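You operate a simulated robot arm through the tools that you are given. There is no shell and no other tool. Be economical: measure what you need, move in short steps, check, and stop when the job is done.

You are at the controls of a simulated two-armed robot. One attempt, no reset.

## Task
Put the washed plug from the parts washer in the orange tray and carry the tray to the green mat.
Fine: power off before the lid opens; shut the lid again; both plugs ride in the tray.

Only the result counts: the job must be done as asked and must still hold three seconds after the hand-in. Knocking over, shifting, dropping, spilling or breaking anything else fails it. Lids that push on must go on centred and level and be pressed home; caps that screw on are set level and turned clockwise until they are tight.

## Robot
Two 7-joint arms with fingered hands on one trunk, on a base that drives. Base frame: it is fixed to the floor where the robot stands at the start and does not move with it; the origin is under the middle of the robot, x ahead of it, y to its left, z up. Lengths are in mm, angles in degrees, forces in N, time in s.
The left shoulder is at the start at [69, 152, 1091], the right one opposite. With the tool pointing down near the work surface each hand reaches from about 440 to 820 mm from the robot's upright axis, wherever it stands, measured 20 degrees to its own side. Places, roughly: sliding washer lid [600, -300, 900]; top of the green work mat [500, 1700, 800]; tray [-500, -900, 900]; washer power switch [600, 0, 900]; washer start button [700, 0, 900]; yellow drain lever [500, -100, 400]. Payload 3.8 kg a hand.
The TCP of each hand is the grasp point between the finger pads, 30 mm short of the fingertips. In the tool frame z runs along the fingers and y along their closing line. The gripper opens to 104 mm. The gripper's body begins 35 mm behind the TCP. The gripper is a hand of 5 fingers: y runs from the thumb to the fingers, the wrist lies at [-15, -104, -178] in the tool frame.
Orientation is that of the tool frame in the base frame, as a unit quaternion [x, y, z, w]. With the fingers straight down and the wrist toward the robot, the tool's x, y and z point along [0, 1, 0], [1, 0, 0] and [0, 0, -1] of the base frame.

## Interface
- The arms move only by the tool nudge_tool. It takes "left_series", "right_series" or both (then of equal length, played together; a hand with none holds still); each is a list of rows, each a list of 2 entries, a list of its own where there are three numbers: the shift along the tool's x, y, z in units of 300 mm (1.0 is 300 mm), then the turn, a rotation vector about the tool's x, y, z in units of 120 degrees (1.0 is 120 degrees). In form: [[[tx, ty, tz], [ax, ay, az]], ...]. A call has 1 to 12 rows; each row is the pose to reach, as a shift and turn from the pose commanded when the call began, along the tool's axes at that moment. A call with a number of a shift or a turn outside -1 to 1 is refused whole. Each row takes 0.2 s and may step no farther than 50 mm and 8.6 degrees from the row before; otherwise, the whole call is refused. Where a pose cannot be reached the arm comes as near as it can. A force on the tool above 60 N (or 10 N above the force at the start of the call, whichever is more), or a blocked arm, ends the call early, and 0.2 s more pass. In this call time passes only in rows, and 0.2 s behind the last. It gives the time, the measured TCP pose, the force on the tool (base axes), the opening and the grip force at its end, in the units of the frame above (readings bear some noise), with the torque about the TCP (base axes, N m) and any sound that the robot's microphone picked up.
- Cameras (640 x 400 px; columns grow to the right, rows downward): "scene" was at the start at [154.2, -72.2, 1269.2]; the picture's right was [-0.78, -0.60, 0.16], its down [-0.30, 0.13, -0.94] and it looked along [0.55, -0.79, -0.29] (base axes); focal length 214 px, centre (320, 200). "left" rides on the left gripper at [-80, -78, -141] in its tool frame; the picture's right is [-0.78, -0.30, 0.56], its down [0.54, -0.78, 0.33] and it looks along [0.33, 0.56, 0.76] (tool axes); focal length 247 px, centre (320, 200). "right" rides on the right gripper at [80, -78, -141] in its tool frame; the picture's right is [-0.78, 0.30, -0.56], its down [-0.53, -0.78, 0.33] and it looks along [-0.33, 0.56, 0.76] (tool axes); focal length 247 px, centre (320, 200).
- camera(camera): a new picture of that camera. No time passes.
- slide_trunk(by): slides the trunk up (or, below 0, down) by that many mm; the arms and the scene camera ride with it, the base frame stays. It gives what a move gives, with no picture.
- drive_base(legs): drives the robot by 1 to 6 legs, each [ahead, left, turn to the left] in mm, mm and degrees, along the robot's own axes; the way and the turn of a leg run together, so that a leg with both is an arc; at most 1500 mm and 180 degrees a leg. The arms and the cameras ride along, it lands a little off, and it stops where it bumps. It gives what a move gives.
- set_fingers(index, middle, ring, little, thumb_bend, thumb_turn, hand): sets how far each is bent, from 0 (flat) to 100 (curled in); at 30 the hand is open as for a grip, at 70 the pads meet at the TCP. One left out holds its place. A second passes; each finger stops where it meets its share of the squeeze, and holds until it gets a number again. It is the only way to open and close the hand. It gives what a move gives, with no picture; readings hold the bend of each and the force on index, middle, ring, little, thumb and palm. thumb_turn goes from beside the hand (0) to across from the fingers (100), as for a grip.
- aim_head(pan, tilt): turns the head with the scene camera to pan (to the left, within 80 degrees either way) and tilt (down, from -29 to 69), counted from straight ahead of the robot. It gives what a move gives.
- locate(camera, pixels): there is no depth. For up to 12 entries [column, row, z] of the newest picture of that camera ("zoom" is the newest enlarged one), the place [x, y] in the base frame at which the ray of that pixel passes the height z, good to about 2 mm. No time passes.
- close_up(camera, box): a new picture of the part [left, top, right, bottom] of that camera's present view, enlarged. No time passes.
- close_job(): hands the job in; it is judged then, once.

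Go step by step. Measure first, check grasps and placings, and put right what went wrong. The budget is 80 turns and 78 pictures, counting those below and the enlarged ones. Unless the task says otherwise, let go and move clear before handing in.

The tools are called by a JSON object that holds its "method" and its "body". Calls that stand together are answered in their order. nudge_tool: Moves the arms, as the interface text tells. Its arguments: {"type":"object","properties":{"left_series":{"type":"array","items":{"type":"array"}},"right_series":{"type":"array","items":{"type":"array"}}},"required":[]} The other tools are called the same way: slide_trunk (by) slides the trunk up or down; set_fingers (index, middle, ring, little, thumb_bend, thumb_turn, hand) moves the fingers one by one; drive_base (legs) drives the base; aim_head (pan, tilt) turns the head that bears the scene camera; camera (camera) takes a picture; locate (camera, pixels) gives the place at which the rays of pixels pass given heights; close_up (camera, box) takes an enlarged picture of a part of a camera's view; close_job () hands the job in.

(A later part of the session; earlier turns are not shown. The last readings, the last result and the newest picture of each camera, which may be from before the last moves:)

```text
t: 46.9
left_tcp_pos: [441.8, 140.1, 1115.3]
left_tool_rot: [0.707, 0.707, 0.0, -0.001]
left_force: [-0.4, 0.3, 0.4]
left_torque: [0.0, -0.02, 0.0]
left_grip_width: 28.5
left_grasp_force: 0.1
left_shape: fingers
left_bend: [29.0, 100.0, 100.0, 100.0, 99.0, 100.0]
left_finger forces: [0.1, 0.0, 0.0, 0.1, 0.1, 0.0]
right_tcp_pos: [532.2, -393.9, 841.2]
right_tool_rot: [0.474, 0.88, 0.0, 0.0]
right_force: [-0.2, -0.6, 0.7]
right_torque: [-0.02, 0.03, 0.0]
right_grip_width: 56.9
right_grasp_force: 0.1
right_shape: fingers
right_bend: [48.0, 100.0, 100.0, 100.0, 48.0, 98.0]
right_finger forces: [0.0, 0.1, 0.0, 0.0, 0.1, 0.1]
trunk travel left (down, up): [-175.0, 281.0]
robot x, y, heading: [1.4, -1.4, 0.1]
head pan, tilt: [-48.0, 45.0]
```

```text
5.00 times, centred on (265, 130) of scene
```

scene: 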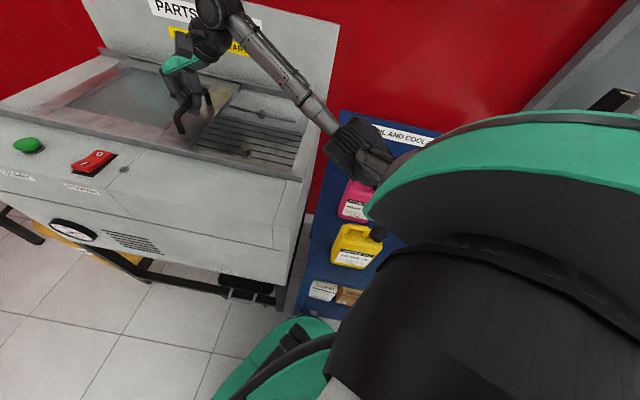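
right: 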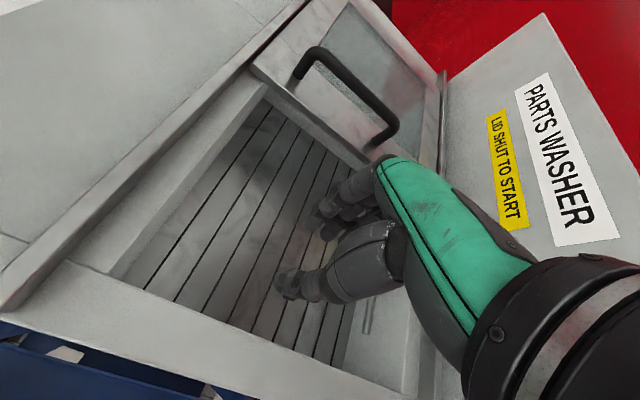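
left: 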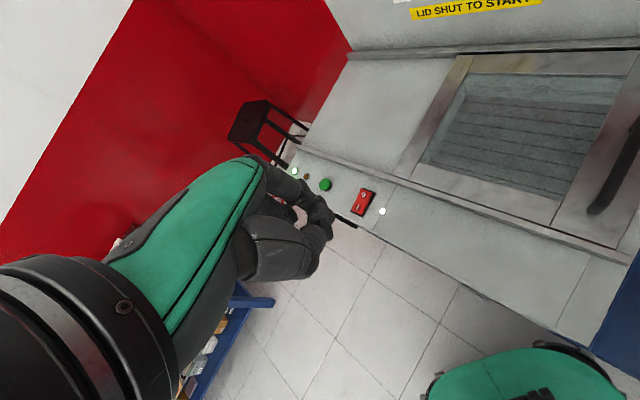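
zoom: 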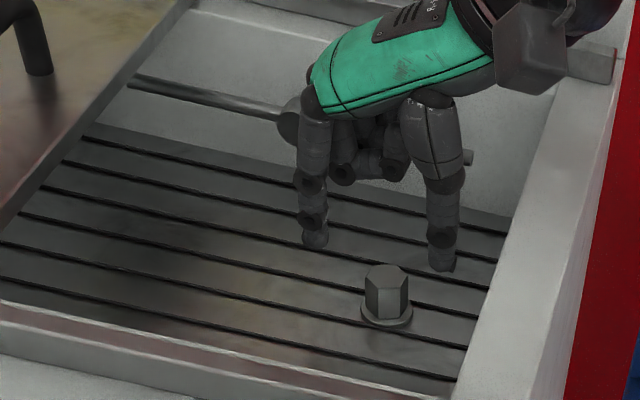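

Index and thumb are clear; plug is offset about (+5,−5) mm in tool x,y. Shift by that, lower to z≈802 and close gently.

{"method": "nudge_tool", "body": {"right_series": [[[0.017, -0.017, 0], [0, 0, 0]], [[0.017, -0.017, 0.07], [0, 0, 0]], [[0.017, -0.017, 0.11], [0, 0, 0]], [[0.017, -0.017, 0.13], [0, 0, 0]]]}}

{"method": "set_fingers", "body": {"hand": "right", "index": 60, "thumb_bend": 60}}

{"method": "close_up", "body": {"camera": "scene", "box": [220, 90, 310, 170]}}

```text
t: 47.9
left_tcp_pos: [442.3, 140.5, 1116.7]
left_tool_rot: [0.706, 0.708, 0.0, 0.0]
left_force: [-0.5, -0.1, -0.2]
left_torque: [0.0, -0.01, -0.03]
left_grip_width: 28.6
left_grasp_force: 0.0
left_shape: fingers
left_bend: [29.0, 100.0, 100.0, 100.0, 99.0, 100.0]
left_finger forces: [0.0, 0.0, 0.1, 0.1, 0.0, 0.1]
right_tcp_pos: [523.6, -392.3, 804.0]
right_tool_rot: [0.475, 0.88, 0.0, -0.001]
right_force: [0.7, -0.1, 0.5]
right_torque: [-0.04, 0.01, 0.02]
right_grip_width: 56.8
right_grasp_force: 0.0
right_shape: fingers
right_bend: [48.0, 100.0, 100.0, 100.0, 48.0, 98.0]
right_finger forces: [0.0, 0.0, 0.0, 0.0, 0.0, 0.0]
trunk travel left (down, up): [-175.0, 281.0]
robot x, y, heading: [4.1, -4.2, -0.0]
head pan, tilt: [-48.0, 45.0]
```

```text
t: 48.9
left_tcp_pos: [442.3, 140.7, 1117.5]
left_tool_rot: [0.707, 0.707, 0.0, 0.001]
left_force: [-0.3, -0.9, 0.1]
left_torque: [-0.01, 0.01, 0.0]
left_grip_width: 28.6
left_grasp_force: 0.1
left_shape: fingers
left_bend: [29.0, 100.0, 100.0, 100.0, 99.0, 100.0]
left_finger forces: [0.0, 0.0, 0.1, 0.1, 0.0, 0.1]
right_tcp_pos: [523.5, -392.1, 804.0]
right_tool_rot: [0.474, 0.88, 0.0, 0.0]
right_force: [0.0, -0.2, 0.2]
right_torque: [-0.03, -0.04, 0.02]
right_grip_width: 26.5
right_grasp_force: 0.0
right_shape: fingers
right_bend: [60.0, 100.0, 100.0, 100.0, 60.0, 99.0]
right_finger forces: [0.0, 0.0, 0.0, 0.1, 0.1, 0.1]
trunk travel left (down, up): [-175.0, 281.0]
robot x, y, heading: [-0.7, -1.0, 0.1]
head pan, tilt: [-48.0, 45.0]
```

```text
5.00 times, centred on (265, 130) of scene
```

zoom: 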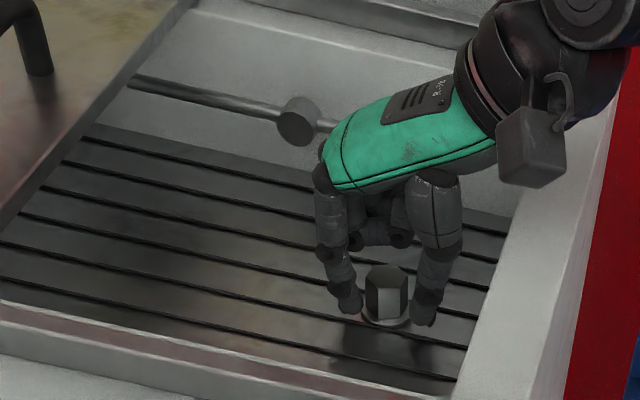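

Well centred. Close to grip.

{"method": "set_fingers", "body": {"hand": "right", "index": 75, "thumb_bend": 75}}

```text
t: 49.9
left_tcp_pos: [441.1, 141.4, 1116.6]
left_tool_rot: [0.706, 0.708, 0.001, 0.0]
left_force: [1.9, 0.1, -0.4]
left_torque: [0.02, 0.0, -0.03]
left_grip_width: 28.5
left_grasp_force: 0.0
left_shape: fingers
left_bend: [29.0, 100.0, 100.0, 100.0, 99.0, 100.0]
left_finger forces: [0.0, 0.1, 0.0, 0.0, 0.0, 0.0]
right_tcp_pos: [522.8, -392.3, 803.3]
right_tool_rot: [0.474, 0.88, 0.0, 0.0]
right_force: [0.6, 0.7, 0.0]
right_torque: [0.01, -0.02, 0.0]
right_grip_width: 0.0
right_grasp_force: 0.1
right_shape: fingers
right_bend: [74.0, 100.0, 100.0, 100.0, 72.0, 100.0]
right_finger forces: [0.1, 0.0, 0.1, 0.0, 0.0, 0.1]
trunk travel left (down, up): [-175.0, 281.0]
robot x, y, heading: [-1.9, 0.3, 0.1]
head pan, tilt: [-48.0, 45.0]
```

{"method": "close_up", "body": {"camera": "scene", "box": [220, 90, 310, 170]}}

```text
5.00 times, centred on (265, 130) of scene
```

zoom: 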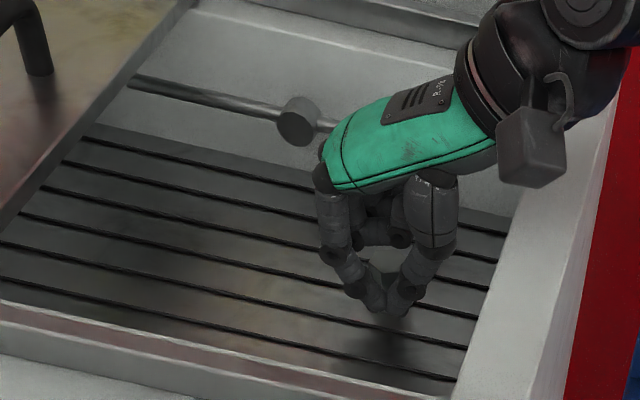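

The plug slipped out behind the hand (−x) again, so the contact line is ~5 mm more to +x than thought. Lift and locate it.

{"method": "nudge_tool", "body": {"right_series": [[[0, 0, -0.1], [0, 0, 0]], [[0, 0, -0.25], [0, 0, 0]], [[0, 0.06, -0.4], [0, 0, 0]], [[0, 0.16, -0.5], [0, 0, 0]], [[0, 0.3, -0.5], [0, 0, 0]]]}}

{"method": "close_up", "body": {"camera": "scene", "box": [200, 70, 320, 170]}}

```text
t: 51.1
left_tcp_pos: [443.1, 140.8, 1115.9]
left_tool_rot: [0.707, 0.707, -0.001, -0.001]
left_force: [-0.2, -0.5, -0.8]
left_torque: [-0.03, 0.01, 0.0]
left_grip_width: 28.7
left_grasp_force: 0.1
left_shape: fingers
left_bend: [29.0, 100.0, 100.0, 100.0, 99.0, 100.0]
left_finger forces: [0.0, 0.1, 0.0, 0.0, 0.0, 0.0]
right_tcp_pos: [600.3, -340.1, 955.2]
right_tool_rot: [0.475, 0.88, -0.001, -0.001]
right_force: [-0.1, 0.1, 0.1]
right_torque: [-0.01, -0.02, -0.01]
right_grip_width: 0.1
right_grasp_force: 0.0
right_shape: fingers
right_bend: [74.0, 100.0, 100.0, 100.0, 72.0, 100.0]
right_finger forces: [0.0, 0.0, 0.1, 0.1, 0.0, 0.0]
trunk travel left (down, up): [-175.0, 281.0]
robot x, y, heading: [-1.3, -3.7, -0.1]
head pan, tilt: [-48.0, 45.0]
```

```text
4.00 times, centred on (260, 120) of scene
```

zoom: 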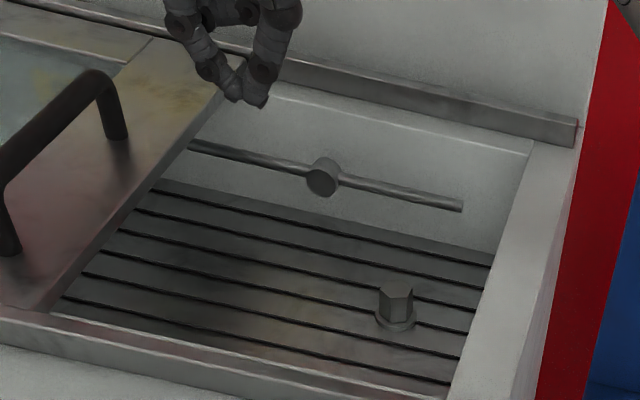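

{"method": "locate", "body": {"camera": "zoom", "pixels": [[396, 292, 799], [396, 320, 765], [396, 306, 780]]}}

{"method": "set_fingers", "body": {"hand": "right", "index": 48, "thumb_bend": 48}}

```text
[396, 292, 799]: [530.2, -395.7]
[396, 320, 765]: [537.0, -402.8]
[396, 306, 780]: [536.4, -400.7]
```

```text
t: 52.1
left_tcp_pos: [442.4, 140.5, 1116.3]
left_tool_rot: [0.707, 0.707, 0.0, 0.0]
left_force: [-0.3, -0.6, -0.7]
left_torque: [-0.01, 0.0, -0.01]
left_grip_width: 28.6
left_grasp_force: 0.1
left_shape: fingers
left_bend: [29.0, 100.0, 100.0, 100.0, 99.0, 100.0]
left_finger forces: [0.1, 0.1, 0.0, 0.1, 0.1, 0.1]
right_tcp_pos: [600.1, -341.9, 955.9]
right_tool_rot: [0.474, 0.88, 0.0, 0.0]
right_force: [0.0, -0.6, -0.8]
right_torque: [0.01, -0.01, -0.02]
right_grip_width: 57.0
right_grasp_force: 0.0
right_shape: fingers
right_bend: [48.0, 100.0, 100.0, 100.0, 48.0, 98.0]
right_finger forces: [0.0, 0.0, 0.0, 0.1, 0.1, 0.0]
trunk travel left (down, up): [-175.0, 281.0]
robot x, y, heading: [1.5, 2.2, -0.1]
head pan, tilt: [-48.0, 45.0]
```

Plug at ≈(534,-400); relative to the previous pinch pose it needs a −12 mm shift in tool x. Go there, lower and partly close, then look.

{"method": "nudge_tool", "body": {"right_series": [[[-0.014, -0.1, 0], [0, 0, 0]], [[-0.028, -0.2, 0], [0, 0, 0]], [[-0.042, -0.297, 0.08], [0, 0, 0]], [[-0.042, -0.297, 0.22], [0, 0, 0]], [[-0.042, -0.297, 0.34], [0, 0, 0]], [[-0.042, -0.297, 0.42], [0, 0, 0]], [[-0.042, -0.297, 0.47], [0, 0, 0]], [[-0.042, -0.297, 0.5], [0, 0, 0]]]}}

{"method": "set_fingers", "body": {"hand": "right", "index": 60, "thumb_bend": 60}}

{"method": "close_up", "body": {"camera": "scene", "box": [225, 110, 295, 165]}}

```text
t: 53.9
left_tcp_pos: [442.5, 139.5, 1116.2]
left_tool_rot: [0.706, 0.708, 0.0, -0.001]
left_force: [0.2, -0.5, -2.1]
left_torque: [0.02, -0.02, 0.01]
left_grip_width: 28.5
left_grasp_force: 0.0
left_shape: fingers
left_bend: [29.0, 100.0, 100.0, 100.0, 99.0, 100.0]
left_finger forces: [0.0, 0.0, 0.0, 0.0, 0.0, 0.0]
right_tcp_pos: [532.1, -405.2, 804.6]
right_tool_rot: [0.475, 0.88, 0.0, 0.001]
right_force: [0.5, -0.1, 0.3]
right_torque: [0.03, 0.01, 0.0]
right_grip_width: 57.0
right_grasp_force: 0.1
right_shape: fingers
right_bend: [48.0, 100.0, 100.0, 100.0, 48.0, 98.0]
right_finger forces: [0.0, 0.1, 0.1, 0.0, 0.0, 0.0]
trunk travel left (down, up): [-175.0, 281.0]
robot x, y, heading: [-3.3, -3.0, 0.0]
head pan, tilt: [-48.0, 45.0]
```

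```text
t: 54.9
left_tcp_pos: [442.9, 141.0, 1115.1]
left_tool_rot: [0.706, 0.708, -0.001, 0.001]
left_force: [0.4, 0.6, -1.5]
left_torque: [0.01, 0.02, 0.01]
left_grip_width: 28.4
left_grasp_force: 0.0
left_shape: fingers
left_bend: [29.0, 100.0, 100.0, 100.0, 99.0, 100.0]
left_finger forces: [0.0, 0.0, 0.1, 0.1, 0.1, 0.0]
right_tcp_pos: [531.6, -404.2, 804.2]
right_tool_rot: [0.474, 0.88, 0.001, 0.0]
right_force: [0.6, 0.7, 0.2]
right_torque: [0.01, 0.0, -0.06]
right_grip_width: 26.9
right_grasp_force: 0.0
right_shape: fingers
right_bend: [60.0, 100.0, 100.0, 100.0, 60.0, 99.0]
right_finger forces: [0.0, 0.0, 0.0, 0.0, 0.0, 0.1]
trunk travel left (down, up): [-175.0, 281.0]
robot x, y, heading: [0.2, 4.5, -0.2]
head pan, tilt: [-48.0, 45.0]
```

```text
7.27 times, centred on (260, 138) of scene
```

zoom: 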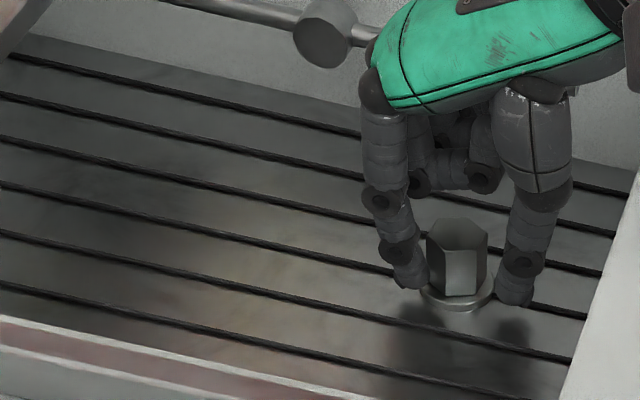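

Contact line now matches the plug; tips are at flange level, so raise 5 mm to close on the hex head.

{"method": "nudge_tool", "body": {"right_series": [[[0, -0.005, -0.018], [0, 0, 0]]]}}

{"method": "set_fingers", "body": {"hand": "right", "index": 72, "thumb_bend": 72}}

```text
t: 55.3
left_tcp_pos: [441.6, 140.3, 1116.1]
left_tool_rot: [0.707, 0.708, 0.0, 0.0]
left_force: [0.3, 0.4, 0.0]
left_torque: [-0.01, -0.01, 0.02]
left_grip_width: 28.4
left_grasp_force: 0.0
left_shape: fingers
left_bend: [29.0, 100.0, 100.0, 100.0, 99.0, 100.0]
left_finger forces: [0.0, 0.1, 0.0, 0.0, 0.0, 0.0]
right_tcp_pos: [531.2, -404.7, 810.1]
right_tool_rot: [0.474, 0.88, -0.001, 0.0]
right_force: [0.2, -0.8, 0.5]
right_torque: [-0.02, -0.04, 0.01]
right_grip_width: 26.6
right_grasp_force: 0.2
right_shape: fingers
right_bend: [60.0, 100.0, 100.0, 100.0, 60.0, 99.0]
right_finger forces: [0.0, 0.1, 0.1, 0.1, 0.0, 0.0]
trunk travel left (down, up): [-175.0, 281.0]
robot x, y, heading: [1.6, 1.1, 0.0]
head pan, tilt: [-48.0, 45.0]
```

```text
t: 56.3
left_tcp_pos: [441.6, 141.3, 1115.9]
left_tool_rot: [0.706, 0.708, 0.0, 0.001]
left_force: [-0.4, -0.9, -0.5]
left_torque: [0.01, 0.01, -0.02]
left_grip_width: 28.9
left_grasp_force: 0.1
left_shape: fingers
left_bend: [29.0, 100.0, 100.0, 100.0, 99.0, 100.0]
left_finger forces: [0.0, 0.0, 0.0, 0.1, 0.1, 0.0]
right_tcp_pos: [531.4, -404.1, 808.6]
right_tool_rot: [0.474, 0.88, 0.0, 0.0]
right_force: [0.2, 0.6, 0.3]
right_torque: [-0.02, -0.01, -0.01]
right_grip_width: 0.0
right_grasp_force: 0.0
right_shape: fingers
right_bend: [72.0, 100.0, 100.0, 100.0, 71.0, 100.0]
right_finger forces: [0.0, 0.0, 0.0, 0.0, 0.0, 0.0]
trunk travel left (down, up): [-175.0, 281.0]
robot x, y, heading: [1.7, -0.6, -0.2]
head pan, tilt: [-48.0, 45.0]
```

{"method": "close_up", "body": {"camera": "scene", "box": [225, 110, 295, 165]}}

```text
7.27 times, centred on (260, 138) of scene
```

zoom: 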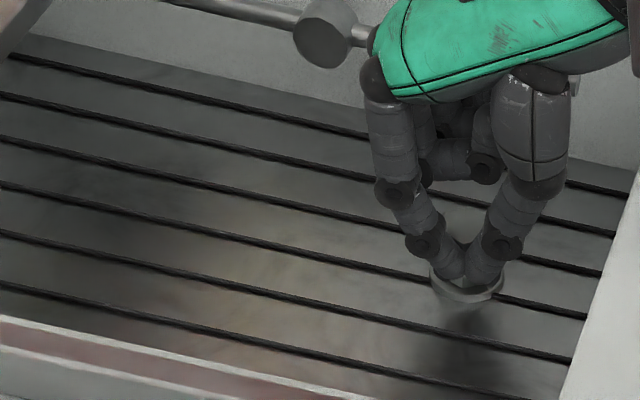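

The tips closed in front of the hex head: plug sits ~12 mm behind (−x) the contact line. Open, shift −12 mm in x, and pre-close.

{"method": "set_fingers", "body": {"hand": "right", "index": 50, "thumb_bend": 50}}

{"method": "nudge_tool", "body": {"right_series": [[[-0.02, 0, 0.01], [0, 0, 0]], [[-0.043, 0.005, 0.02], [0, 0, 0]]]}}

{"method": "set_fingers", "body": {"hand": "right", "index": 60, "thumb_bend": 60}}

{"method": "close_up", "body": {"camera": "scene", "box": [225, 110, 295, 165]}}

```text
t: 57.3
left_tcp_pos: [443.0, 141.3, 1116.6]
left_tool_rot: [0.706, 0.708, 0.001, 0.0]
left_force: [1.0, 0.5, 0.2]
left_torque: [-0.02, 0.01, -0.02]
left_grip_width: 28.7
left_grasp_force: 0.1
left_shape: fingers
left_bend: [29.0, 100.0, 100.0, 100.0, 99.0, 100.0]
left_finger forces: [0.0, 0.0, 0.0, 0.1, 0.0, 0.0]
right_tcp_pos: [530.6, -403.7, 808.9]
right_tool_rot: [0.474, 0.881, 0.001, 0.001]
right_force: [-0.1, 0.0, -0.5]
right_torque: [0.01, -0.01, 0.03]
right_grip_width: 51.6
right_grasp_force: 0.2
right_shape: fingers
right_bend: [50.0, 100.0, 100.0, 100.0, 50.0, 98.0]
right_finger forces: [0.0, 0.0, 0.0, 0.1, 0.0, 0.1]
trunk travel left (down, up): [-175.0, 281.0]
robot x, y, heading: [-0.1, 0.3, 0.0]
head pan, tilt: [-48.0, 45.0]
```

```text
t: 57.9
left_tcp_pos: [443.6, 139.2, 1115.6]
left_tool_rot: [0.707, 0.707, 0.0, 0.001]
left_force: [-1.0, 0.0, -0.3]
left_torque: [0.01, -0.01, 0.02]
left_grip_width: 28.4
left_grasp_force: 0.1
left_shape: fingers
left_bend: [29.0, 100.0, 100.0, 100.0, 99.0, 100.0]
left_finger forces: [0.1, 0.0, 0.0, 0.0, 0.0, 0.0]
right_tcp_pos: [537.7, -414.0, 803.1]
right_tool_rot: [0.474, 0.88, -0.001, 0.0]
right_force: [-0.2, 0.5, 0.2]
right_torque: [-0.01, 0.0, -0.01]
right_grip_width: 51.3
right_grasp_force: 0.0
right_shape: fingers
right_bend: [50.0, 100.0, 100.0, 100.0, 50.0, 98.0]
right_finger forces: [0.1, 0.1, 0.1, 0.0, 0.1, 0.0]
trunk travel left (down, up): [-175.0, 281.0]
robot x, y, heading: [-0.9, 0.8, -0.2]
head pan, tilt: [-48.0, 45.0]
```

```text
t: 58.9
left_tcp_pos: [441.6, 140.4, 1116.3]
left_tool_rot: [0.706, 0.708, 0.0, 0.0]
left_force: [1.0, 0.2, -0.5]
left_torque: [0.03, -0.01, -0.04]
left_grip_width: 28.4
left_grasp_force: 0.2
left_shape: fingers
left_bend: [29.0, 100.0, 100.0, 100.0, 99.0, 100.0]
left_finger forces: [0.0, 0.0, 0.1, 0.1, 0.0, 0.0]
right_tcp_pos: [538.8, -413.6, 803.4]
right_tool_rot: [0.474, 0.881, 0.0, 0.001]
right_force: [0.7, 0.1, 0.2]
right_torque: [0.01, 0.04, 0.02]
right_grip_width: 26.6
right_grasp_force: 0.1
right_shape: fingers
right_bend: [60.0, 100.0, 100.0, 100.0, 60.0, 99.0]
right_finger forces: [0.1, 0.0, 0.0, 0.1, 0.0, 0.0]
trunk travel left (down, up): [-175.0, 281.0]
robot x, y, heading: [-0.5, -0.6, -0.1]
head pan, tilt: [-48.0, 45.0]
```

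```text
7.27 times, centred on (260, 138) of scene
```

zoom: 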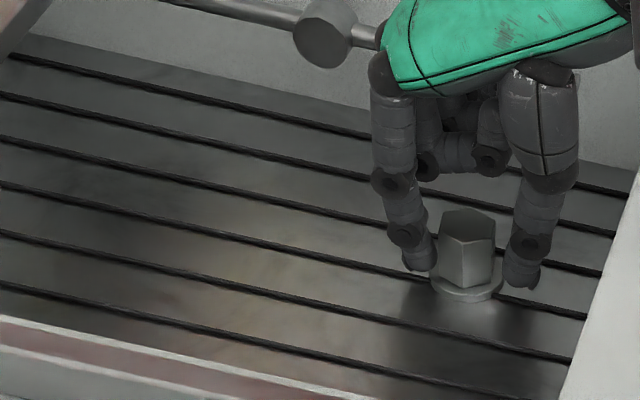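

Tips still project ~6 mm in front of the plug axis; shift −6 mm more in x and close.

{"method": "nudge_tool", "body": {"right_series": [[[-0.02, 0, 0], [0, 0, 0]]]}}

{"method": "set_fingers", "body": {"hand": "right", "index": 74, "thumb_bend": 74}}

```text
t: 59.3
left_tcp_pos: [442.3, 140.3, 1116.5]
left_tool_rot: [0.706, 0.708, 0.0, 0.0]
left_force: [0.3, -0.5, 0.3]
left_torque: [-0.01, -0.01, 0.01]
left_grip_width: 28.4
left_grasp_force: 0.0
left_shape: fingers
left_bend: [29.0, 100.0, 100.0, 100.0, 99.0, 100.0]
left_finger forces: [0.1, 0.1, 0.1, 0.0, 0.0, 0.0]
right_tcp_pos: [542.2, -418.8, 803.9]
right_tool_rot: [0.474, 0.881, 0.0, -0.001]
right_force: [-0.5, 0.1, 0.6]
right_torque: [0.03, 0.02, 0.02]
right_grip_width: 26.5
right_grasp_force: 0.1
right_shape: fingers
right_bend: [60.0, 100.0, 100.0, 100.0, 60.0, 99.0]
right_finger forces: [0.1, 0.0, 0.1, 0.1, 0.0, 0.1]
trunk travel left (down, up): [-175.0, 281.0]
robot x, y, heading: [-1.5, -0.5, 0.2]
head pan, tilt: [-48.0, 45.0]
```

```text
t: 60.3
left_tcp_pos: [442.4, 141.4, 1116.5]
left_tool_rot: [0.706, 0.708, 0.0, 0.0]
left_force: [-0.1, 0.5, -0.4]
left_torque: [0.03, 0.0, -0.01]
left_grip_width: 28.2
left_grasp_force: 0.1
left_shape: fingers
left_bend: [29.0, 100.0, 100.0, 100.0, 99.0, 100.0]
left_finger forces: [0.0, 0.1, 0.0, 0.0, 0.1, 0.0]
right_tcp_pos: [542.7, -418.4, 803.6]
right_tool_rot: [0.474, 0.881, 0.0, 0.0]
right_force: [0.0, 0.1, 0.0]
right_torque: [-0.02, -0.01, 0.02]
right_grip_width: 16.3
right_grasp_force: 11.3
right_shape: fingers
right_bend: [72.0, 100.0, 100.0, 100.0, 66.0, 100.0]
right_finger forces: [11.2, 0.0, 0.0, 0.0, 11.2, 0.0]
trunk travel left (down, up): [-175.0, 281.0]
robot x, y, heading: [0.6, -0.0, 0.1]
head pan, tilt: [-48.0, 45.0]
```

Gripped: index and thumb 11.2 N each, width 16. Lift slowly and check.

{"method": "nudge_tool", "body": {"right_series": [[[0, 0, -0.05], [0, 0, 0]], [[0, 0, -0.12], [0, 0, 0]], [[0, 0, -0.22], [0, 0, 0]], [[0, 0, -0.32], [0, 0, 0]], [[0, 0, -0.43], [0, 0, 0]], [[0, 0, -0.54], [0, 0, 0]]]}}

{"method": "close_up", "body": {"camera": "scene", "box": [210, 40, 330, 160]}}

```text
t: 61.7
left_tcp_pos: [442.4, 140.4, 1115.9]
left_tool_rot: [0.707, 0.708, 0.0, 0.0]
left_force: [0.3, -0.5, 0.7]
left_torque: [-0.01, 0.01, -0.02]
left_grip_width: 28.7
left_grasp_force: 0.1
left_shape: fingers
left_bend: [29.0, 100.0, 100.0, 100.0, 99.0, 100.0]
left_finger forces: [0.1, 0.0, 0.0, 0.0, 0.1, 0.0]
right_tcp_pos: [543.4, -419.0, 967.9]
right_tool_rot: [0.474, 0.881, 0.0, 0.0]
right_force: [-0.7, -0.2, -0.9]
right_torque: [0.0, -0.01, 0.02]
right_grip_width: 16.5
right_grasp_force: 11.4
right_shape: fingers
right_bend: [72.0, 100.0, 100.0, 100.0, 66.0, 100.0]
right_finger forces: [11.1, 0.0, 0.0, 0.0, 11.2, 0.0]
trunk travel left (down, up): [-175.0, 281.0]
robot x, y, heading: [2.2, -0.6, -0.0]
head pan, tilt: [-48.0, 45.0]
```

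```text
3.33 times, centred on (270, 100) of scene
```

zoom: 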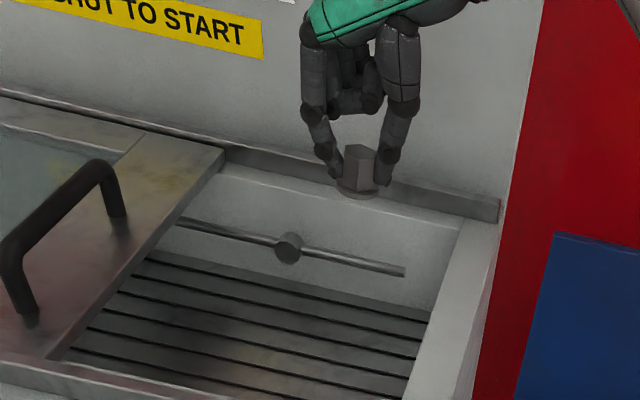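

The plug is held. Next shut the lid with the left hand: retract the right hand, then turn the robot −45° so the left hand faces the handle.

{"method": "nudge_tool", "body": {"right_series": [[[0.08, -0.04, -0.08], [0, 0, 0]], [[0.18, -0.08, -0.14], [0, 0, 0]], [[0.29, -0.13, -0.19], [0, 0, 0]], [[0.4, -0.18, -0.23], [0, 0, 0]], [[0.51, -0.233, -0.273], [0, 0, 0]]]}}

{"method": "drive_base", "body": {"legs": [[0, 0, -45]]}}

{"method": "aim_head", "body": {"pan": 5, "tilt": 42}}

{"method": "camera", "body": {"camera": "scene"}}

```text
t: 62.9
left_tcp_pos: [442.0, 141.3, 1116.4]
left_tool_rot: [0.707, 0.707, 0.0, 0.0]
left_force: [0.4, 0.4, 0.7]
left_torque: [0.0, -0.02, 0.0]
left_grip_width: 28.5
left_grasp_force: 0.1
left_shape: fingers
left_bend: [29.0, 100.0, 100.0, 100.0, 99.0, 100.0]
left_finger forces: [0.0, 0.1, 0.1, 0.0, 0.2, 0.0]
right_tcp_pos: [400.6, -330.0, 1049.6]
right_tool_rot: [0.475, 0.88, -0.001, 0.0]
right_force: [0.5, -0.2, -0.8]
right_torque: [-0.01, 0.02, 0.01]
right_grip_width: 16.6
right_grasp_force: 10.8
right_shape: fingers
right_bend: [72.0, 100.0, 100.0, 100.0, 66.0, 100.0]
right_finger forces: [11.0, 0.0, 0.0, 0.0, 11.1, 0.0]
trunk travel left (down, up): [-175.0, 281.0]
robot x, y, heading: [-1.0, 1.2, -0.3]
head pan, tilt: [-48.0, 45.0]
```

```text
t: 65.3
left_tcp_pos: [414.2, -206.8, 1115.7]
left_tool_rot: [0.92, 0.391, 0.0, 0.0]
left_force: [0.1, -0.3, -0.2]
left_torque: [0.01, 0.0, 0.0]
left_grip_width: 28.5
left_grasp_force: 0.1
left_shape: fingers
left_bend: [29.0, 100.0, 100.0, 100.0, 99.0, 100.0]
left_finger forces: [0.0, 0.0, 0.0, 0.0, 0.1, 0.1]
right_tcp_pos: [58.4, -515.9, 1047.9]
right_tool_rot: [0.769, 0.639, 0.0, 0.0]
right_force: [0.2, -0.4, -0.5]
right_torque: [0.01, 0.03, 0.02]
right_grip_width: 16.5
right_grasp_force: 11.4
right_shape: fingers
right_bend: [72.0, 100.0, 100.0, 100.0, 66.0, 100.0]
right_finger forces: [11.0, 0.0, 0.1, 0.0, 11.1, 0.1]
trunk travel left (down, up): [-175.0, 281.0]
robot x, y, heading: [4.6, 1.7, -44.0]
head pan, tilt: [-48.0, 45.0]
```

```text
t: 66.5
left_tcp_pos: [416.2, -206.8, 1116.9]
left_tool_rot: [0.921, 0.39, 0.0, 0.0]
left_force: [0.1, -0.8, -0.4]
left_torque: [0.03, -0.03, -0.01]
left_grip_width: 28.6
left_grasp_force: 0.0
left_shape: fingers
left_bend: [29.0, 100.0, 100.0, 100.0, 99.0, 100.0]
left_finger forces: [0.0, 0.0, 0.1, 0.0, 0.1, 0.0]
right_tcp_pos: [58.5, -517.0, 1047.7]
right_tool_rot: [0.77, 0.638, 0.0, 0.0]
right_force: [-0.3, -0.2, -0.5]
right_torque: [-0.01, 0.02, 0.0]
right_grip_width: 16.5
right_grasp_force: 11.4
right_shape: fingers
right_bend: [72.0, 100.0, 100.0, 100.0, 66.0, 100.0]
right_finger forces: [11.1, 0.0, 0.1, 0.1, 11.1, 0.0]
trunk travel left (down, up): [-175.0, 281.0]
robot x, y, heading: [-1.5, 2.5, -43.7]
head pan, tilt: [5.0, 42.0]
```

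```text
12 pictures are left
```

scene: 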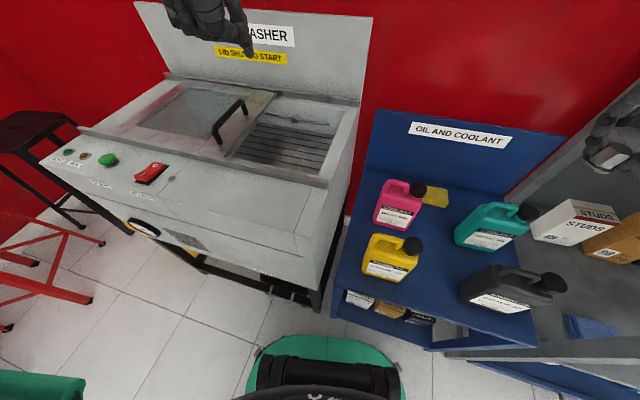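

Lid is still open, handle at (217,140)–(245,105). Locate it and close the left fingers into a compact pusher.

{"method": "locate", "body": {"camera": "scene", "pixels": [[217, 135, 910], [243, 102, 910], [231, 118, 910], [216, 143, 880]]}}

{"method": "set_fingers", "body": {"hand": "left", "index": 70, "middle": 70, "ring": 70, "little": 70, "thumb_bend": 70, "thumb_turn": 98}}

```text
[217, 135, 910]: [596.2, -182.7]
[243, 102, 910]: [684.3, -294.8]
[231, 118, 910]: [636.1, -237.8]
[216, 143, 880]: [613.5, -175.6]
```

```text
t: 67.5
left_tcp_pos: [416.0, -206.8, 1116.3]
left_tool_rot: [0.921, 0.391, 0.0, 0.0]
left_force: [-0.3, 0.1, 0.6]
left_torque: [-0.02, 0.02, -0.01]
left_grip_width: 0.8
left_grasp_force: 0.1
left_shape: fingers
left_bend: [70.0, 70.0, 70.0, 70.0, 70.0, 100.0]
left_finger forces: [0.0, 0.0, 0.0, 0.0, 0.0, 0.1]
right_tcp_pos: [58.7, -514.5, 1049.3]
right_tool_rot: [0.77, 0.638, 0.001, 0.0]
right_force: [-0.5, -0.2, -0.5]
right_torque: [0.01, 0.02, 0.01]
right_grip_width: 16.5
right_grasp_force: 11.0
right_shape: fingers
right_bend: [72.0, 100.0, 100.0, 100.0, 66.0, 100.0]
right_finger forces: [11.1, 0.1, 0.1, 0.0, 11.1, 0.0]
trunk travel left (down, up): [-175.0, 281.0]
robot x, y, heading: [1.3, 0.7, -44.1]
head pan, tilt: [5.0, 42.0]
```

{"method": "nudge_tool", "body": {"left_series": [[[0.092, 0.096, 0.055], [0, 0, 0]], [[0.185, 0.191, 0.11], [0, 0, 0]], [[0.277, 0.287, 0.166], [0, 0, 0]], [[0.37, 0.382, 0.221], [0, 0, 0]], [[0.462, 0.478, 0.276], [0, 0, 0]], [[0.555, 0.573, 0.331], [0, 0, 0]], [[0.647, 0.669, 0.387], [0, 0, 0]], [[0.647, 0.669, 0.5], [0, 0, 0]], [[0.647, 0.669, 0.6], [0, 0, 0]], [[0.647, 0.669, 0.673], [0, 0, 0]]]}}

{"method": "close_up", "body": {"camera": "scene", "box": [130, 50, 330, 190]}}

```text
t: 69.7
left_tcp_pos: [695.1, -207.3, 913.0]
left_tool_rot: [0.92, 0.391, 0.0, 0.0]
left_force: [0.2, -1.0, -0.6]
left_torque: [0.0, -0.01, -0.03]
left_grip_width: 0.5
left_grasp_force: 0.0
left_shape: fingers
left_bend: [70.0, 70.0, 70.0, 70.0, 70.0, 100.0]
left_finger forces: [0.0, 0.0, 0.0, 0.0, 0.0, 0.1]
right_tcp_pos: [59.2, -516.4, 1048.7]
right_tool_rot: [0.77, 0.638, 0.0, 0.0]
right_force: [-0.4, 0.2, -1.4]
right_torque: [0.0, 0.02, 0.03]
right_grip_width: 16.2
right_grasp_force: 11.3
right_shape: fingers
right_bend: [72.0, 100.0, 100.0, 100.0, 66.0, 100.0]
right_finger forces: [11.1, 0.1, 0.0, 0.0, 11.1, 0.0]
trunk travel left (down, up): [-175.0, 281.0]
robot x, y, heading: [2.7, -2.7, -44.1]
head pan, tilt: [5.0, 42.0]
```

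```text
2.86 times, centred on (230, 120) of scene
```

zoom: 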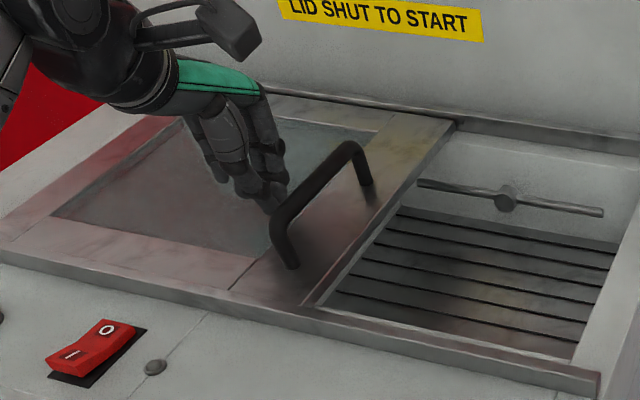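

{"method": "nudge_tool", "body": {"left_series": [[[-0.081, -0.018, 0], [0, 0, 0]], [[-0.163, -0.036, 0], [0, 0, 0]], [[-0.244, -0.054, 0], [0, 0, 0]], [[-0.325, -0.072, 0], [0, 0, 0]], [[-0.407, -0.09, 0], [0, 0, 0]], [[-0.488, -0.109, 0], [0, 0, 0]], [[-0.569, -0.127, 0], [0, 0, 0]], [[-0.65, -0.145, 0], [0, 0, 0]], [[-0.732, -0.163, 0], [0, 0, 0]], [[-0.813, -0.181, 0], [0, 0, 0]]]}}

```text
t: 71.9
left_tcp_pos: [485.4, -345.6, 916.1]
left_tool_rot: [0.921, 0.391, 0.0, 0.0]
left_force: [-1.0, 0.0, 0.1]
left_torque: [-0.01, 0.0, 0.04]
left_grip_width: 0.9
left_grasp_force: 0.1
left_shape: fingers
left_bend: [70.0, 70.0, 70.0, 70.0, 70.0, 100.0]
left_finger forces: [0.0, 0.0, 0.1, 0.0, 0.0, 0.0]
right_tcp_pos: [58.1, -516.1, 1048.4]
right_tool_rot: [0.77, 0.638, 0.001, 0.0]
right_force: [0.5, 0.3, -0.7]
right_torque: [0.0, -0.01, 0.01]
right_grip_width: 16.2
right_grasp_force: 11.0
right_shape: fingers
right_bend: [72.0, 100.0, 100.0, 100.0, 66.0, 100.0]
right_finger forces: [11.2, 0.0, 0.1, 0.1, 11.1, 0.0]
trunk travel left (down, up): [-175.0, 281.0]
robot x, y, heading: [1.6, 3.0, -44.0]
head pan, tilt: [5.0, 42.0]
```

{"method": "nudge_tool", "body": {"left_series": [[[-0.016, -0.004, 0], [0, 0, 0]], [[-0.033, -0.007, 0], [0, 0, 0]], [[-0.049, -0.011, 0], [0, 0, 0]], [[-0.065, -0.014, 0], [0, 0, 0]], [[-0.081, -0.018, 0], [0, 0, 0]], [[-0.098, -0.022, 0], [0, 0, 0]], [[-0.114, -0.025, 0], [0, 0, 0]], [[-0.13, -0.029, 0], [0, 0, 0]]]}}

{"method": "close_up", "body": {"camera": "scene", "box": [150, 50, 350, 190]}}

```text
t: 73.7
left_tcp_pos: [459.9, -360.4, 912.5]
left_tool_rot: [0.918, 0.396, 0.0, 0.001]
left_force: [26.5, 18.1, 5.8]
left_torque: [0.0, 0.06, 0.22]
left_grip_width: 2.9
left_grasp_force: 16.6
left_shape: fingers
left_bend: [69.0, 70.0, 70.0, 70.0, 70.0, 100.0]
left_finger forces: [18.8, 0.0, 0.0, 0.0, 14.0, 0.1]
right_tcp_pos: [62.9, -511.9, 1050.5]
right_tool_rot: [0.77, 0.638, -0.003, -0.001]
right_force: [-0.6, 0.5, -0.7]
right_torque: [-0.01, 0.01, 0.0]
right_grip_width: 16.5
right_grasp_force: 11.2
right_shape: fingers
right_bend: [72.0, 100.0, 100.0, 100.0, 66.0, 100.0]
right_finger forces: [11.2, 0.0, 0.0, 0.0, 11.1, 0.0]
trunk travel left (down, up): [-175.0, 281.0]
robot x, y, heading: [2.6, -1.4, -43.5]
head pan, tilt: [5.0, 42.0]
```

```text
2.86 times, centred on (250, 120) of scene
```

zoom: 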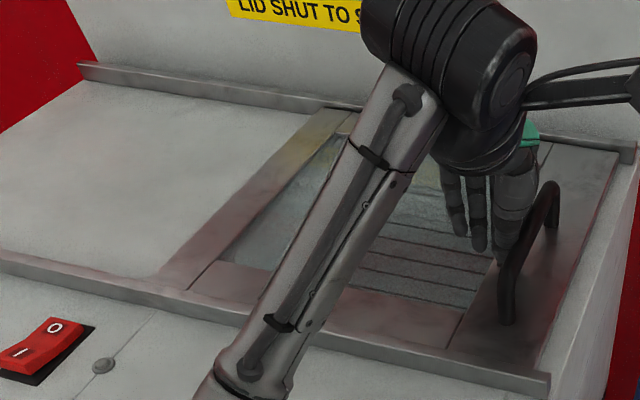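

Lid is hard against its stop (32 N) and looks shut. Retract the left hand, turn to face the shelves, back off and slide right toward the tray.

{"method": "nudge_tool", "body": {"left_series": [[[0.08, 0.015, -0.02], [0, 0, 0]], [[0.09, 0.01, -0.17], [0, 0, 0]], [[0.09, 0, -0.32], [0, 0, 0]], [[0.15, -0.08, -0.44], [0, 0, 0]], [[0.24, -0.19, -0.49], [0, 0, 0]], [[0.32, -0.31, -0.54], [0, 0, 0]], [[0.4, -0.42, -0.59], [0, 0, 0]], [[0.46, -0.53, -0.63], [0, 0, 0]]]}}

{"method": "drive_base", "body": {"legs": [[-220, 0, 0], [0, 0, -13], [0, -960, 0]]}}

{"method": "set_fingers", "body": {"hand": "left", "index": 30, "middle": 30, "ring": 30, "little": 30, "thumb_bend": 30, "thumb_turn": 98}}

{"method": "aim_head", "body": {"pan": 0, "tilt": 40}}

{"method": "camera", "body": {"camera": "scene"}}

```text
t: 75.5
left_tcp_pos: [433.7, -156.0, 1103.8]
left_tool_rot: [0.92, 0.391, 0.0, 0.0]
left_force: [-0.7, 0.2, -0.3]
left_torque: [0.0, 0.0, -0.02]
left_grip_width: 0.5
left_grasp_force: 0.1
left_shape: fingers
left_bend: [70.0, 70.0, 70.0, 70.0, 70.0, 100.0]
left_finger forces: [0.0, 0.1, 0.0, 0.0, 0.1, 0.1]
right_tcp_pos: [57.7, -515.2, 1048.7]
right_tool_rot: [0.77, 0.638, 0.0, 0.0]
right_force: [0.3, -0.1, -0.3]
right_torque: [-0.01, -0.01, 0.01]
right_grip_width: 16.4
right_grasp_force: 11.0
right_shape: fingers
right_bend: [72.0, 100.0, 100.0, 100.0, 66.0, 100.0]
right_finger forces: [11.1, 0.1, 0.0, 0.1, 11.2, 0.1]
trunk travel left (down, up): [-175.0, 281.0]
robot x, y, heading: [1.4, 1.4, -43.9]
head pan, tilt: [5.0, 42.0]
```

```text
t: 82.6
left_tcp_pos: [-562.3, -627.5, 1103.8]
left_tool_rot: [0.957, 0.289, -0.001, 0.0]
left_force: [0.4, -0.9, 0.0]
left_torque: [0.0, 0.04, 0.0]
left_grip_width: 0.7
left_grasp_force: 0.0
left_shape: fingers
left_bend: [70.0, 70.0, 70.0, 70.0, 70.0, 100.0]
left_finger forces: [0.1, 0.0, 0.0, 0.1, 0.0, 0.0]
right_tcp_pos: [-1008.0, -896.5, 1049.2]
right_tool_rot: [0.835, 0.55, 0.0, 0.0]
right_force: [-0.4, 0.3, -0.3]
right_torque: [0.0, 0.02, 0.01]
right_grip_width: 16.2
right_grasp_force: 11.0
right_shape: fingers
right_bend: [72.0, 100.0, 100.0, 100.0, 66.0, 100.0]
right_finger forces: [11.1, 0.0, 0.0, 0.1, 11.2, 0.0]
trunk travel left (down, up): [-175.0, 281.0]
robot x, y, heading: [-954.3, -378.5, -56.7]
head pan, tilt: [5.0, 42.0]
```

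```text
t: 83.6
left_tcp_pos: [-562.8, -627.0, 1103.9]
left_tool_rot: [0.958, 0.288, 0.0, 0.0]
left_force: [-0.1, 0.5, 0.4]
left_torque: [-0.01, 0.01, 0.0]
left_grip_width: 103.0
left_grasp_force: 0.0
left_shape: fingers
left_bend: [30.0, 30.0, 30.0, 30.0, 30.0, 96.0]
left_finger forces: [0.0, 0.1, 0.1, 0.1, 0.1, 0.0]
right_tcp_pos: [-1009.1, -895.9, 1047.1]
right_tool_rot: [0.835, 0.55, -0.001, 0.0]
right_force: [0.7, -0.5, -1.2]
right_torque: [-0.01, 0.02, 0.01]
right_grip_width: 16.3
right_grasp_force: 11.2
right_shape: fingers
right_bend: [72.0, 100.0, 100.0, 100.0, 66.0, 100.0]
right_finger forces: [11.1, 0.0, 0.1, 0.0, 11.2, 0.1]
trunk travel left (down, up): [-175.0, 281.0]
robot x, y, heading: [-952.6, -380.6, -56.6]
head pan, tilt: [5.0, 42.0]
```

```text
t: 84.2
left_tcp_pos: [-562.0, -626.8, 1104.0]
left_tool_rot: [0.958, 0.287, 0.001, 0.0]
left_force: [-1.3, 0.1, 0.3]
left_torque: [0.01, 0.04, 0.01]
left_grip_width: 103.0
left_grasp_force: 0.1
left_shape: fingers
left_bend: [30.0, 30.0, 30.0, 30.0, 30.0, 96.0]
left_finger forces: [0.0, 0.1, 0.0, 0.0, 0.0, 0.0]
right_tcp_pos: [-1007.1, -896.4, 1049.3]
right_tool_rot: [0.835, 0.551, 0.001, 0.0]
right_force: [-0.6, 0.9, -1.4]
right_torque: [-0.04, 0.03, -0.01]
right_grip_width: 16.4
right_grasp_force: 11.4
right_shape: fingers
right_bend: [72.0, 100.0, 100.0, 100.0, 66.0, 100.0]
right_finger forces: [11.1, 0.0, 0.1, 0.0, 11.2, 0.0]
trunk travel left (down, up): [-175.0, 281.0]
robot x, y, heading: [-953.4, -378.9, -56.6]
head pan, tilt: [0.0, 40.0]
```

```text
9 pictures are left
```

scene: 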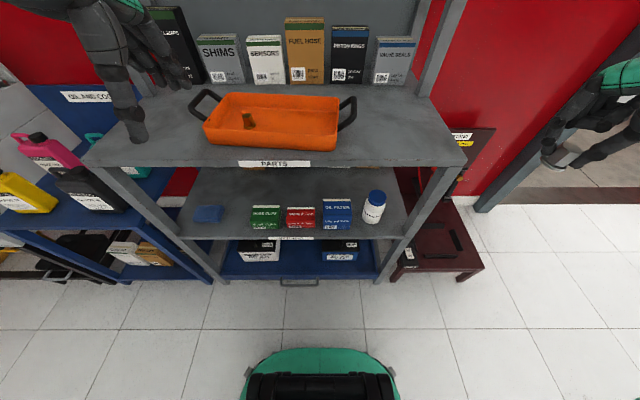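

Clear view: tray at (203–355, 90–150) with a first plug standing in it at (249,120). Locate tray features at several heights.

{"method": "locate", "body": {"camera": "scene", "pixels": [[465, 162, 860], [465, 162, 820], [465, 162, 880], [85, 163, 860], [210, 142, 860], [334, 150, 860], [340, 97, 900], [222, 93, 900], [203, 104, 930], [350, 112, 930], [249, 128, 870], [270, 123, 870]]}}

{"method": "close_up", "body": {"camera": "scene", "box": [170, 70, 380, 170]}}

```text
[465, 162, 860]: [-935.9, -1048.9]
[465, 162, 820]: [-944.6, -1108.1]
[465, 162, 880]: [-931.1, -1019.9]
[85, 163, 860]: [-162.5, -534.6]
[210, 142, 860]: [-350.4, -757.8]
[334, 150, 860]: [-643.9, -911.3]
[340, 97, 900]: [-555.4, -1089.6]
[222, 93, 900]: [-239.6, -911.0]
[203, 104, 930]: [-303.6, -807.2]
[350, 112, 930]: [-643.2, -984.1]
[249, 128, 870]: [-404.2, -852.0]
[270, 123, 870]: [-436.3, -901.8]
```

```text
3.05 times, centred on (275, 120) of scene
```

zoom: 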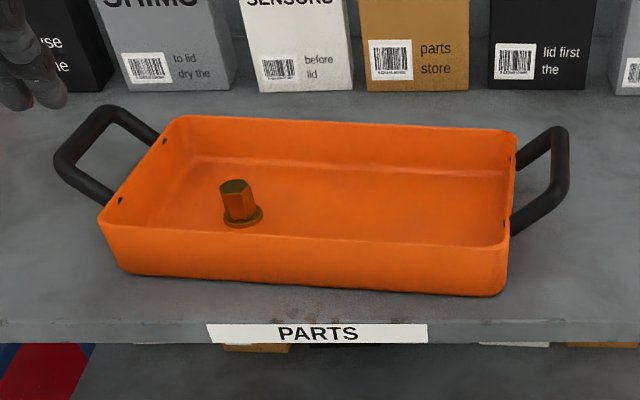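

{"method": "locate", "body": {"camera": "zoom", "pixels": [[82, 133, 930], [82, 133, 945], [82, 133, 960], [557, 160, 930], [557, 160, 945], [557, 160, 960], [102, 222, 930], [508, 244, 930], [515, 130, 930], [170, 118, 930], [62, 160, 945], [107, 108, 945]]}}

```text
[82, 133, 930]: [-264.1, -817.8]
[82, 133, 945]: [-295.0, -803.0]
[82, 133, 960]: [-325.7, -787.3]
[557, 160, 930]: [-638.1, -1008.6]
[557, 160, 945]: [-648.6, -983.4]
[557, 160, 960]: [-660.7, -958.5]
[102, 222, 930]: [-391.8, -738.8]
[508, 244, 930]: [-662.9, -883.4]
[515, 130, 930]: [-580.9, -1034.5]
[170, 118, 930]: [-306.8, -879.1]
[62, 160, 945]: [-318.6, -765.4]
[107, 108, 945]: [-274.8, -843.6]
```

Shelf z≈881; tray ≈310×164 mm centred at (−483,−883), turned 28°; handle bars ≈(−311,−795) and (−655,−970), z≈953. Drive so the tray is 560 mm straight ahead and square to me.

{"method": "drive_base", "body": {"legs": [[0, 168, 0], [120, 0, 0], [0, 0, -5.4]]}}

{"method": "aim_head", "body": {"pan": 0, "tilt": 48}}

{"method": "camera", "body": {"camera": "scene"}}

```text
t: 87.1
left_tcp_pos: [-377.8, -670.3, 1103.6]
left_tool_rot: [0.971, 0.241, 0.0, 0.001]
left_force: [-0.4, 0.2, 0.4]
left_torque: [0.01, 0.0, 0.02]
left_grip_width: 103.2
left_grasp_force: 0.0
left_shape: fingers
left_bend: [30.0, 30.0, 30.0, 30.0, 30.0, 96.0]
left_finger forces: [0.0, 0.0, 0.1, 0.0, 0.1, 0.1]
right_tcp_pos: [-848.0, -895.5, 1048.0]
right_tool_rot: [0.861, 0.509, 0.0, 0.0]
right_force: [-0.1, 0.5, -0.7]
right_torque: [0.01, 0.01, 0.0]
right_grip_width: 16.3
right_grasp_force: 11.0
right_shape: fingers
right_bend: [72.0, 100.0, 100.0, 100.0, 66.0, 100.0]
right_finger forces: [11.1, 0.0, 0.1, 0.0, 11.0, 0.0]
trunk travel left (down, up): [-175.0, 281.0]
robot x, y, heading: [-739.1, -388.1, -62.1]
head pan, tilt: [0.0, 40.0]
```

```text
t: 87.8
left_tcp_pos: [-378.6, -671.4, 1103.9]
left_tool_rot: [0.971, 0.241, 0.0, -0.001]
left_force: [-0.1, 0.6, -0.4]
left_torque: [0.0, 0.01, 0.01]
left_grip_width: 103.2
left_grasp_force: 0.1
left_shape: fingers
left_bend: [30.0, 30.0, 30.0, 30.0, 30.0, 96.0]
left_finger forces: [0.0, 0.1, 0.0, 0.1, 0.0, 0.0]
right_tcp_pos: [-847.6, -896.1, 1048.0]
right_tool_rot: [0.861, 0.508, 0.0, -0.002]
right_force: [-0.1, 0.1, -0.4]
right_torque: [0.0, 0.03, 0.01]
right_grip_width: 16.4
right_grasp_force: 10.6
right_shape: fingers
right_bend: [72.0, 100.0, 100.0, 100.0, 66.0, 100.0]
right_finger forces: [11.1, 0.0, 0.0, 0.0, 11.1, 0.0]
trunk travel left (down, up): [-175.0, 281.0]
robot x, y, heading: [-741.8, -387.6, -62.3]
head pan, tilt: [0.0, 48.0]
```

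```text
7 pictures are left
```

scene: 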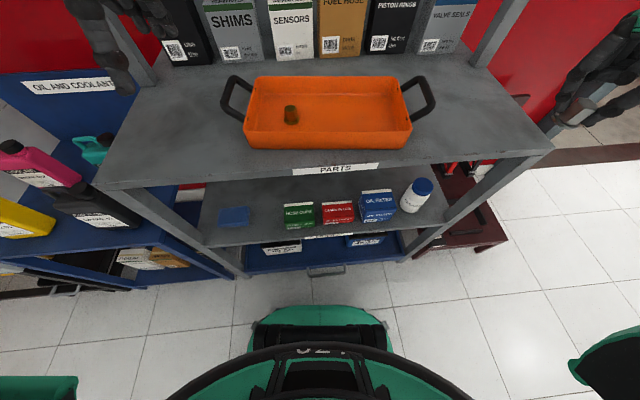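

{"method": "locate", "body": {"camera": "scene", "pixels": [[228, 95, 953], [224, 106, 953], [233, 81, 953], [427, 100, 953], [433, 104, 953], [424, 82, 953], [345, 112, 890], [291, 119, 890], [246, 140, 881], [411, 142, 881], [291, 108, 925], [370, 112, 890]]}}

```text
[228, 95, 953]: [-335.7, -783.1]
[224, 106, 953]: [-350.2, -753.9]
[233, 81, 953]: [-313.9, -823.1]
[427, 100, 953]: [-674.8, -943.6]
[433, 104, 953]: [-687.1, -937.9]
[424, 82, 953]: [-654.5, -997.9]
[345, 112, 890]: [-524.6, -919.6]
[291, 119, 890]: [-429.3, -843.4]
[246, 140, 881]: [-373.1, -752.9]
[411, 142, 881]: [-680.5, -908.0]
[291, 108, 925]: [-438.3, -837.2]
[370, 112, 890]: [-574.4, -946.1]
```

Heights are still uncertain; take one enlarged view of the tray for precise picks.

{"method": "close_up", "body": {"camera": "scene", "box": [210, 60, 450, 160]}}

```text
2.67 times, centred on (330, 110) of scene
```

zoom: 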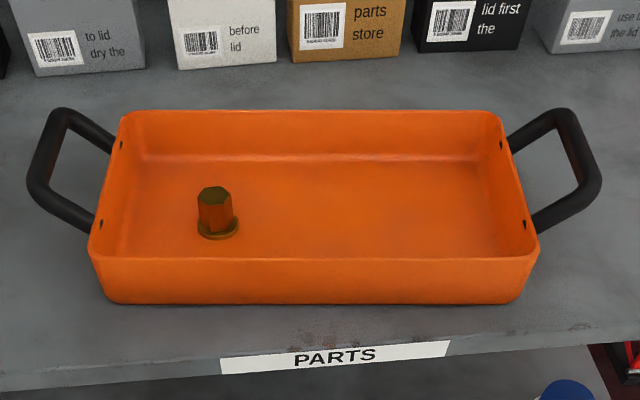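

{"method": "locate", "body": {"camera": "zoom", "pixels": [[48, 148, 930], [48, 148, 960], [582, 148, 930], [582, 148, 960], [108, 300, 881], [520, 301, 881], [92, 248, 930], [538, 248, 930], [122, 112, 930], [502, 115, 930], [218, 230, 890], [400, 200, 890]]}}

```text
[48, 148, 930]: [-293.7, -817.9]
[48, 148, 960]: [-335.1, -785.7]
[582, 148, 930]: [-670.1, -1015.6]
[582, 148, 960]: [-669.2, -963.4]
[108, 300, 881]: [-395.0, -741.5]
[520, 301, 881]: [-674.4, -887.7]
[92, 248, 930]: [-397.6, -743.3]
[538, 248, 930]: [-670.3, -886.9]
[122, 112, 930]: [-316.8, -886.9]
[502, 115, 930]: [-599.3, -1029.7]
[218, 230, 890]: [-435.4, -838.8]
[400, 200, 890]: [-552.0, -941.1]
```

Consistent now: bars at z≈951, ±197 mm from tray centre (−496,−887); tray floor ~885. Bring the plug over the right half of the tray and lower it.

{"method": "nudge_tool", "body": {"right_series": [[[0.053, 0.113, 0], [0, 0, 0]], [[0.106, 0.226, 0], [0, 0, 0]], [[0.159, 0.339, 0], [0, 0, 0]], [[0.213, 0.452, 0], [0, 0, 0]], [[0.266, 0.565, 0], [0, 0, 0]], [[0.319, 0.678, 0], [0, 0, 0]], [[0.372, 0.791, 0], [0, 0, 0]], [[0.425, 0.904, 0], [0, 0, 0]], [[0.425, 0.904, 0.13], [0, 0, 0]], [[0.425, 0.904, 0.26], [0, 0, 0]], [[0.425, 0.904, 0.35], [0, 0, 0]]]}}

{"method": "close_up", "body": {"camera": "scene", "box": [210, 50, 450, 160]}}

```text
t: 90.2
left_tcp_pos: [-379.2, -671.4, 1103.4]
left_tool_rot: [0.97, 0.242, 0.0, 0.0]
left_force: [0.3, -0.2, 0.0]
left_torque: [0.05, 0.0, 0.02]
left_grip_width: 103.3
left_grasp_force: 0.1
left_shape: fingers
left_bend: [30.0, 30.0, 30.0, 30.0, 30.0, 96.0]
left_finger forces: [0.0, 0.1, 0.0, 0.1, 0.1, 0.0]
right_tcp_pos: [-547.0, -916.8, 943.5]
right_tool_rot: [0.861, 0.509, 0.0, 0.001]
right_force: [-0.5, -1.0, -0.4]
right_torque: [-0.01, 0.04, 0.03]
right_grip_width: 16.4
right_grasp_force: 10.5
right_shape: fingers
right_bend: [72.0, 100.0, 100.0, 100.0, 66.0, 100.0]
right_finger forces: [10.9, 0.0, 0.0, 0.0, 11.0, 0.1]
trunk travel left (down, up): [-175.0, 281.0]
robot x, y, heading: [-743.9, -388.7, -62.2]
head pan, tilt: [0.0, 48.0]
```

```text
2.67 times, centred on (330, 105) of scene
```

zoom: 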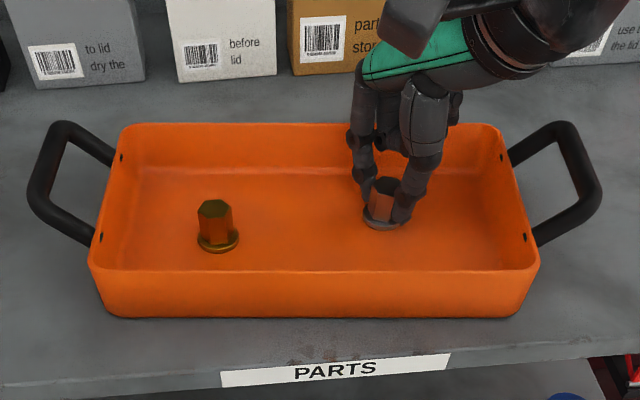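

Plug hangs just above the tray floor. Lower until contact.

{"method": "nudge_tool", "body": {"right_series": [[[0, 0, 0.02], [0, 0, 0]], [[0, 0, 0.035], [0, 0, 0]], [[0, 0, 0.045], [0, 0, 0]], [[0, 0, 0.055], [0, 0, 0]]]}}

```text
t: 91.2
left_tcp_pos: [-379.9, -666.8, 1107.9]
left_tool_rot: [0.97, 0.241, 0.001, 0.003]
left_force: [-0.3, -0.2, -0.1]
left_torque: [0.0, 0.02, -0.04]
left_grip_width: 103.2
left_grasp_force: 0.1
left_shape: fingers
left_bend: [30.0, 30.0, 30.0, 30.0, 30.0, 96.0]
left_finger forces: [0.1, 0.0, 0.0, 0.1, 0.1, 0.0]
right_tcp_pos: [-550.5, -913.6, 937.3]
right_tool_rot: [0.861, 0.508, 0.003, 0.01]
right_force: [2.8, -3.9, 51.2]
right_torque: [-0.01, -0.36, -0.04]
right_grip_width: 16.3
right_grasp_force: 29.4
right_shape: fingers
right_bend: [74.0, 100.0, 100.0, 100.0, 68.0, 100.0]
right_finger forces: [37.3, 0.0, 0.0, 0.0, 22.2, 0.0]
trunk travel left (down, up): [-175.0, 281.0]
robot x, y, heading: [-743.4, -386.3, -62.3]
head pan, tilt: [0.0, 48.0]
```

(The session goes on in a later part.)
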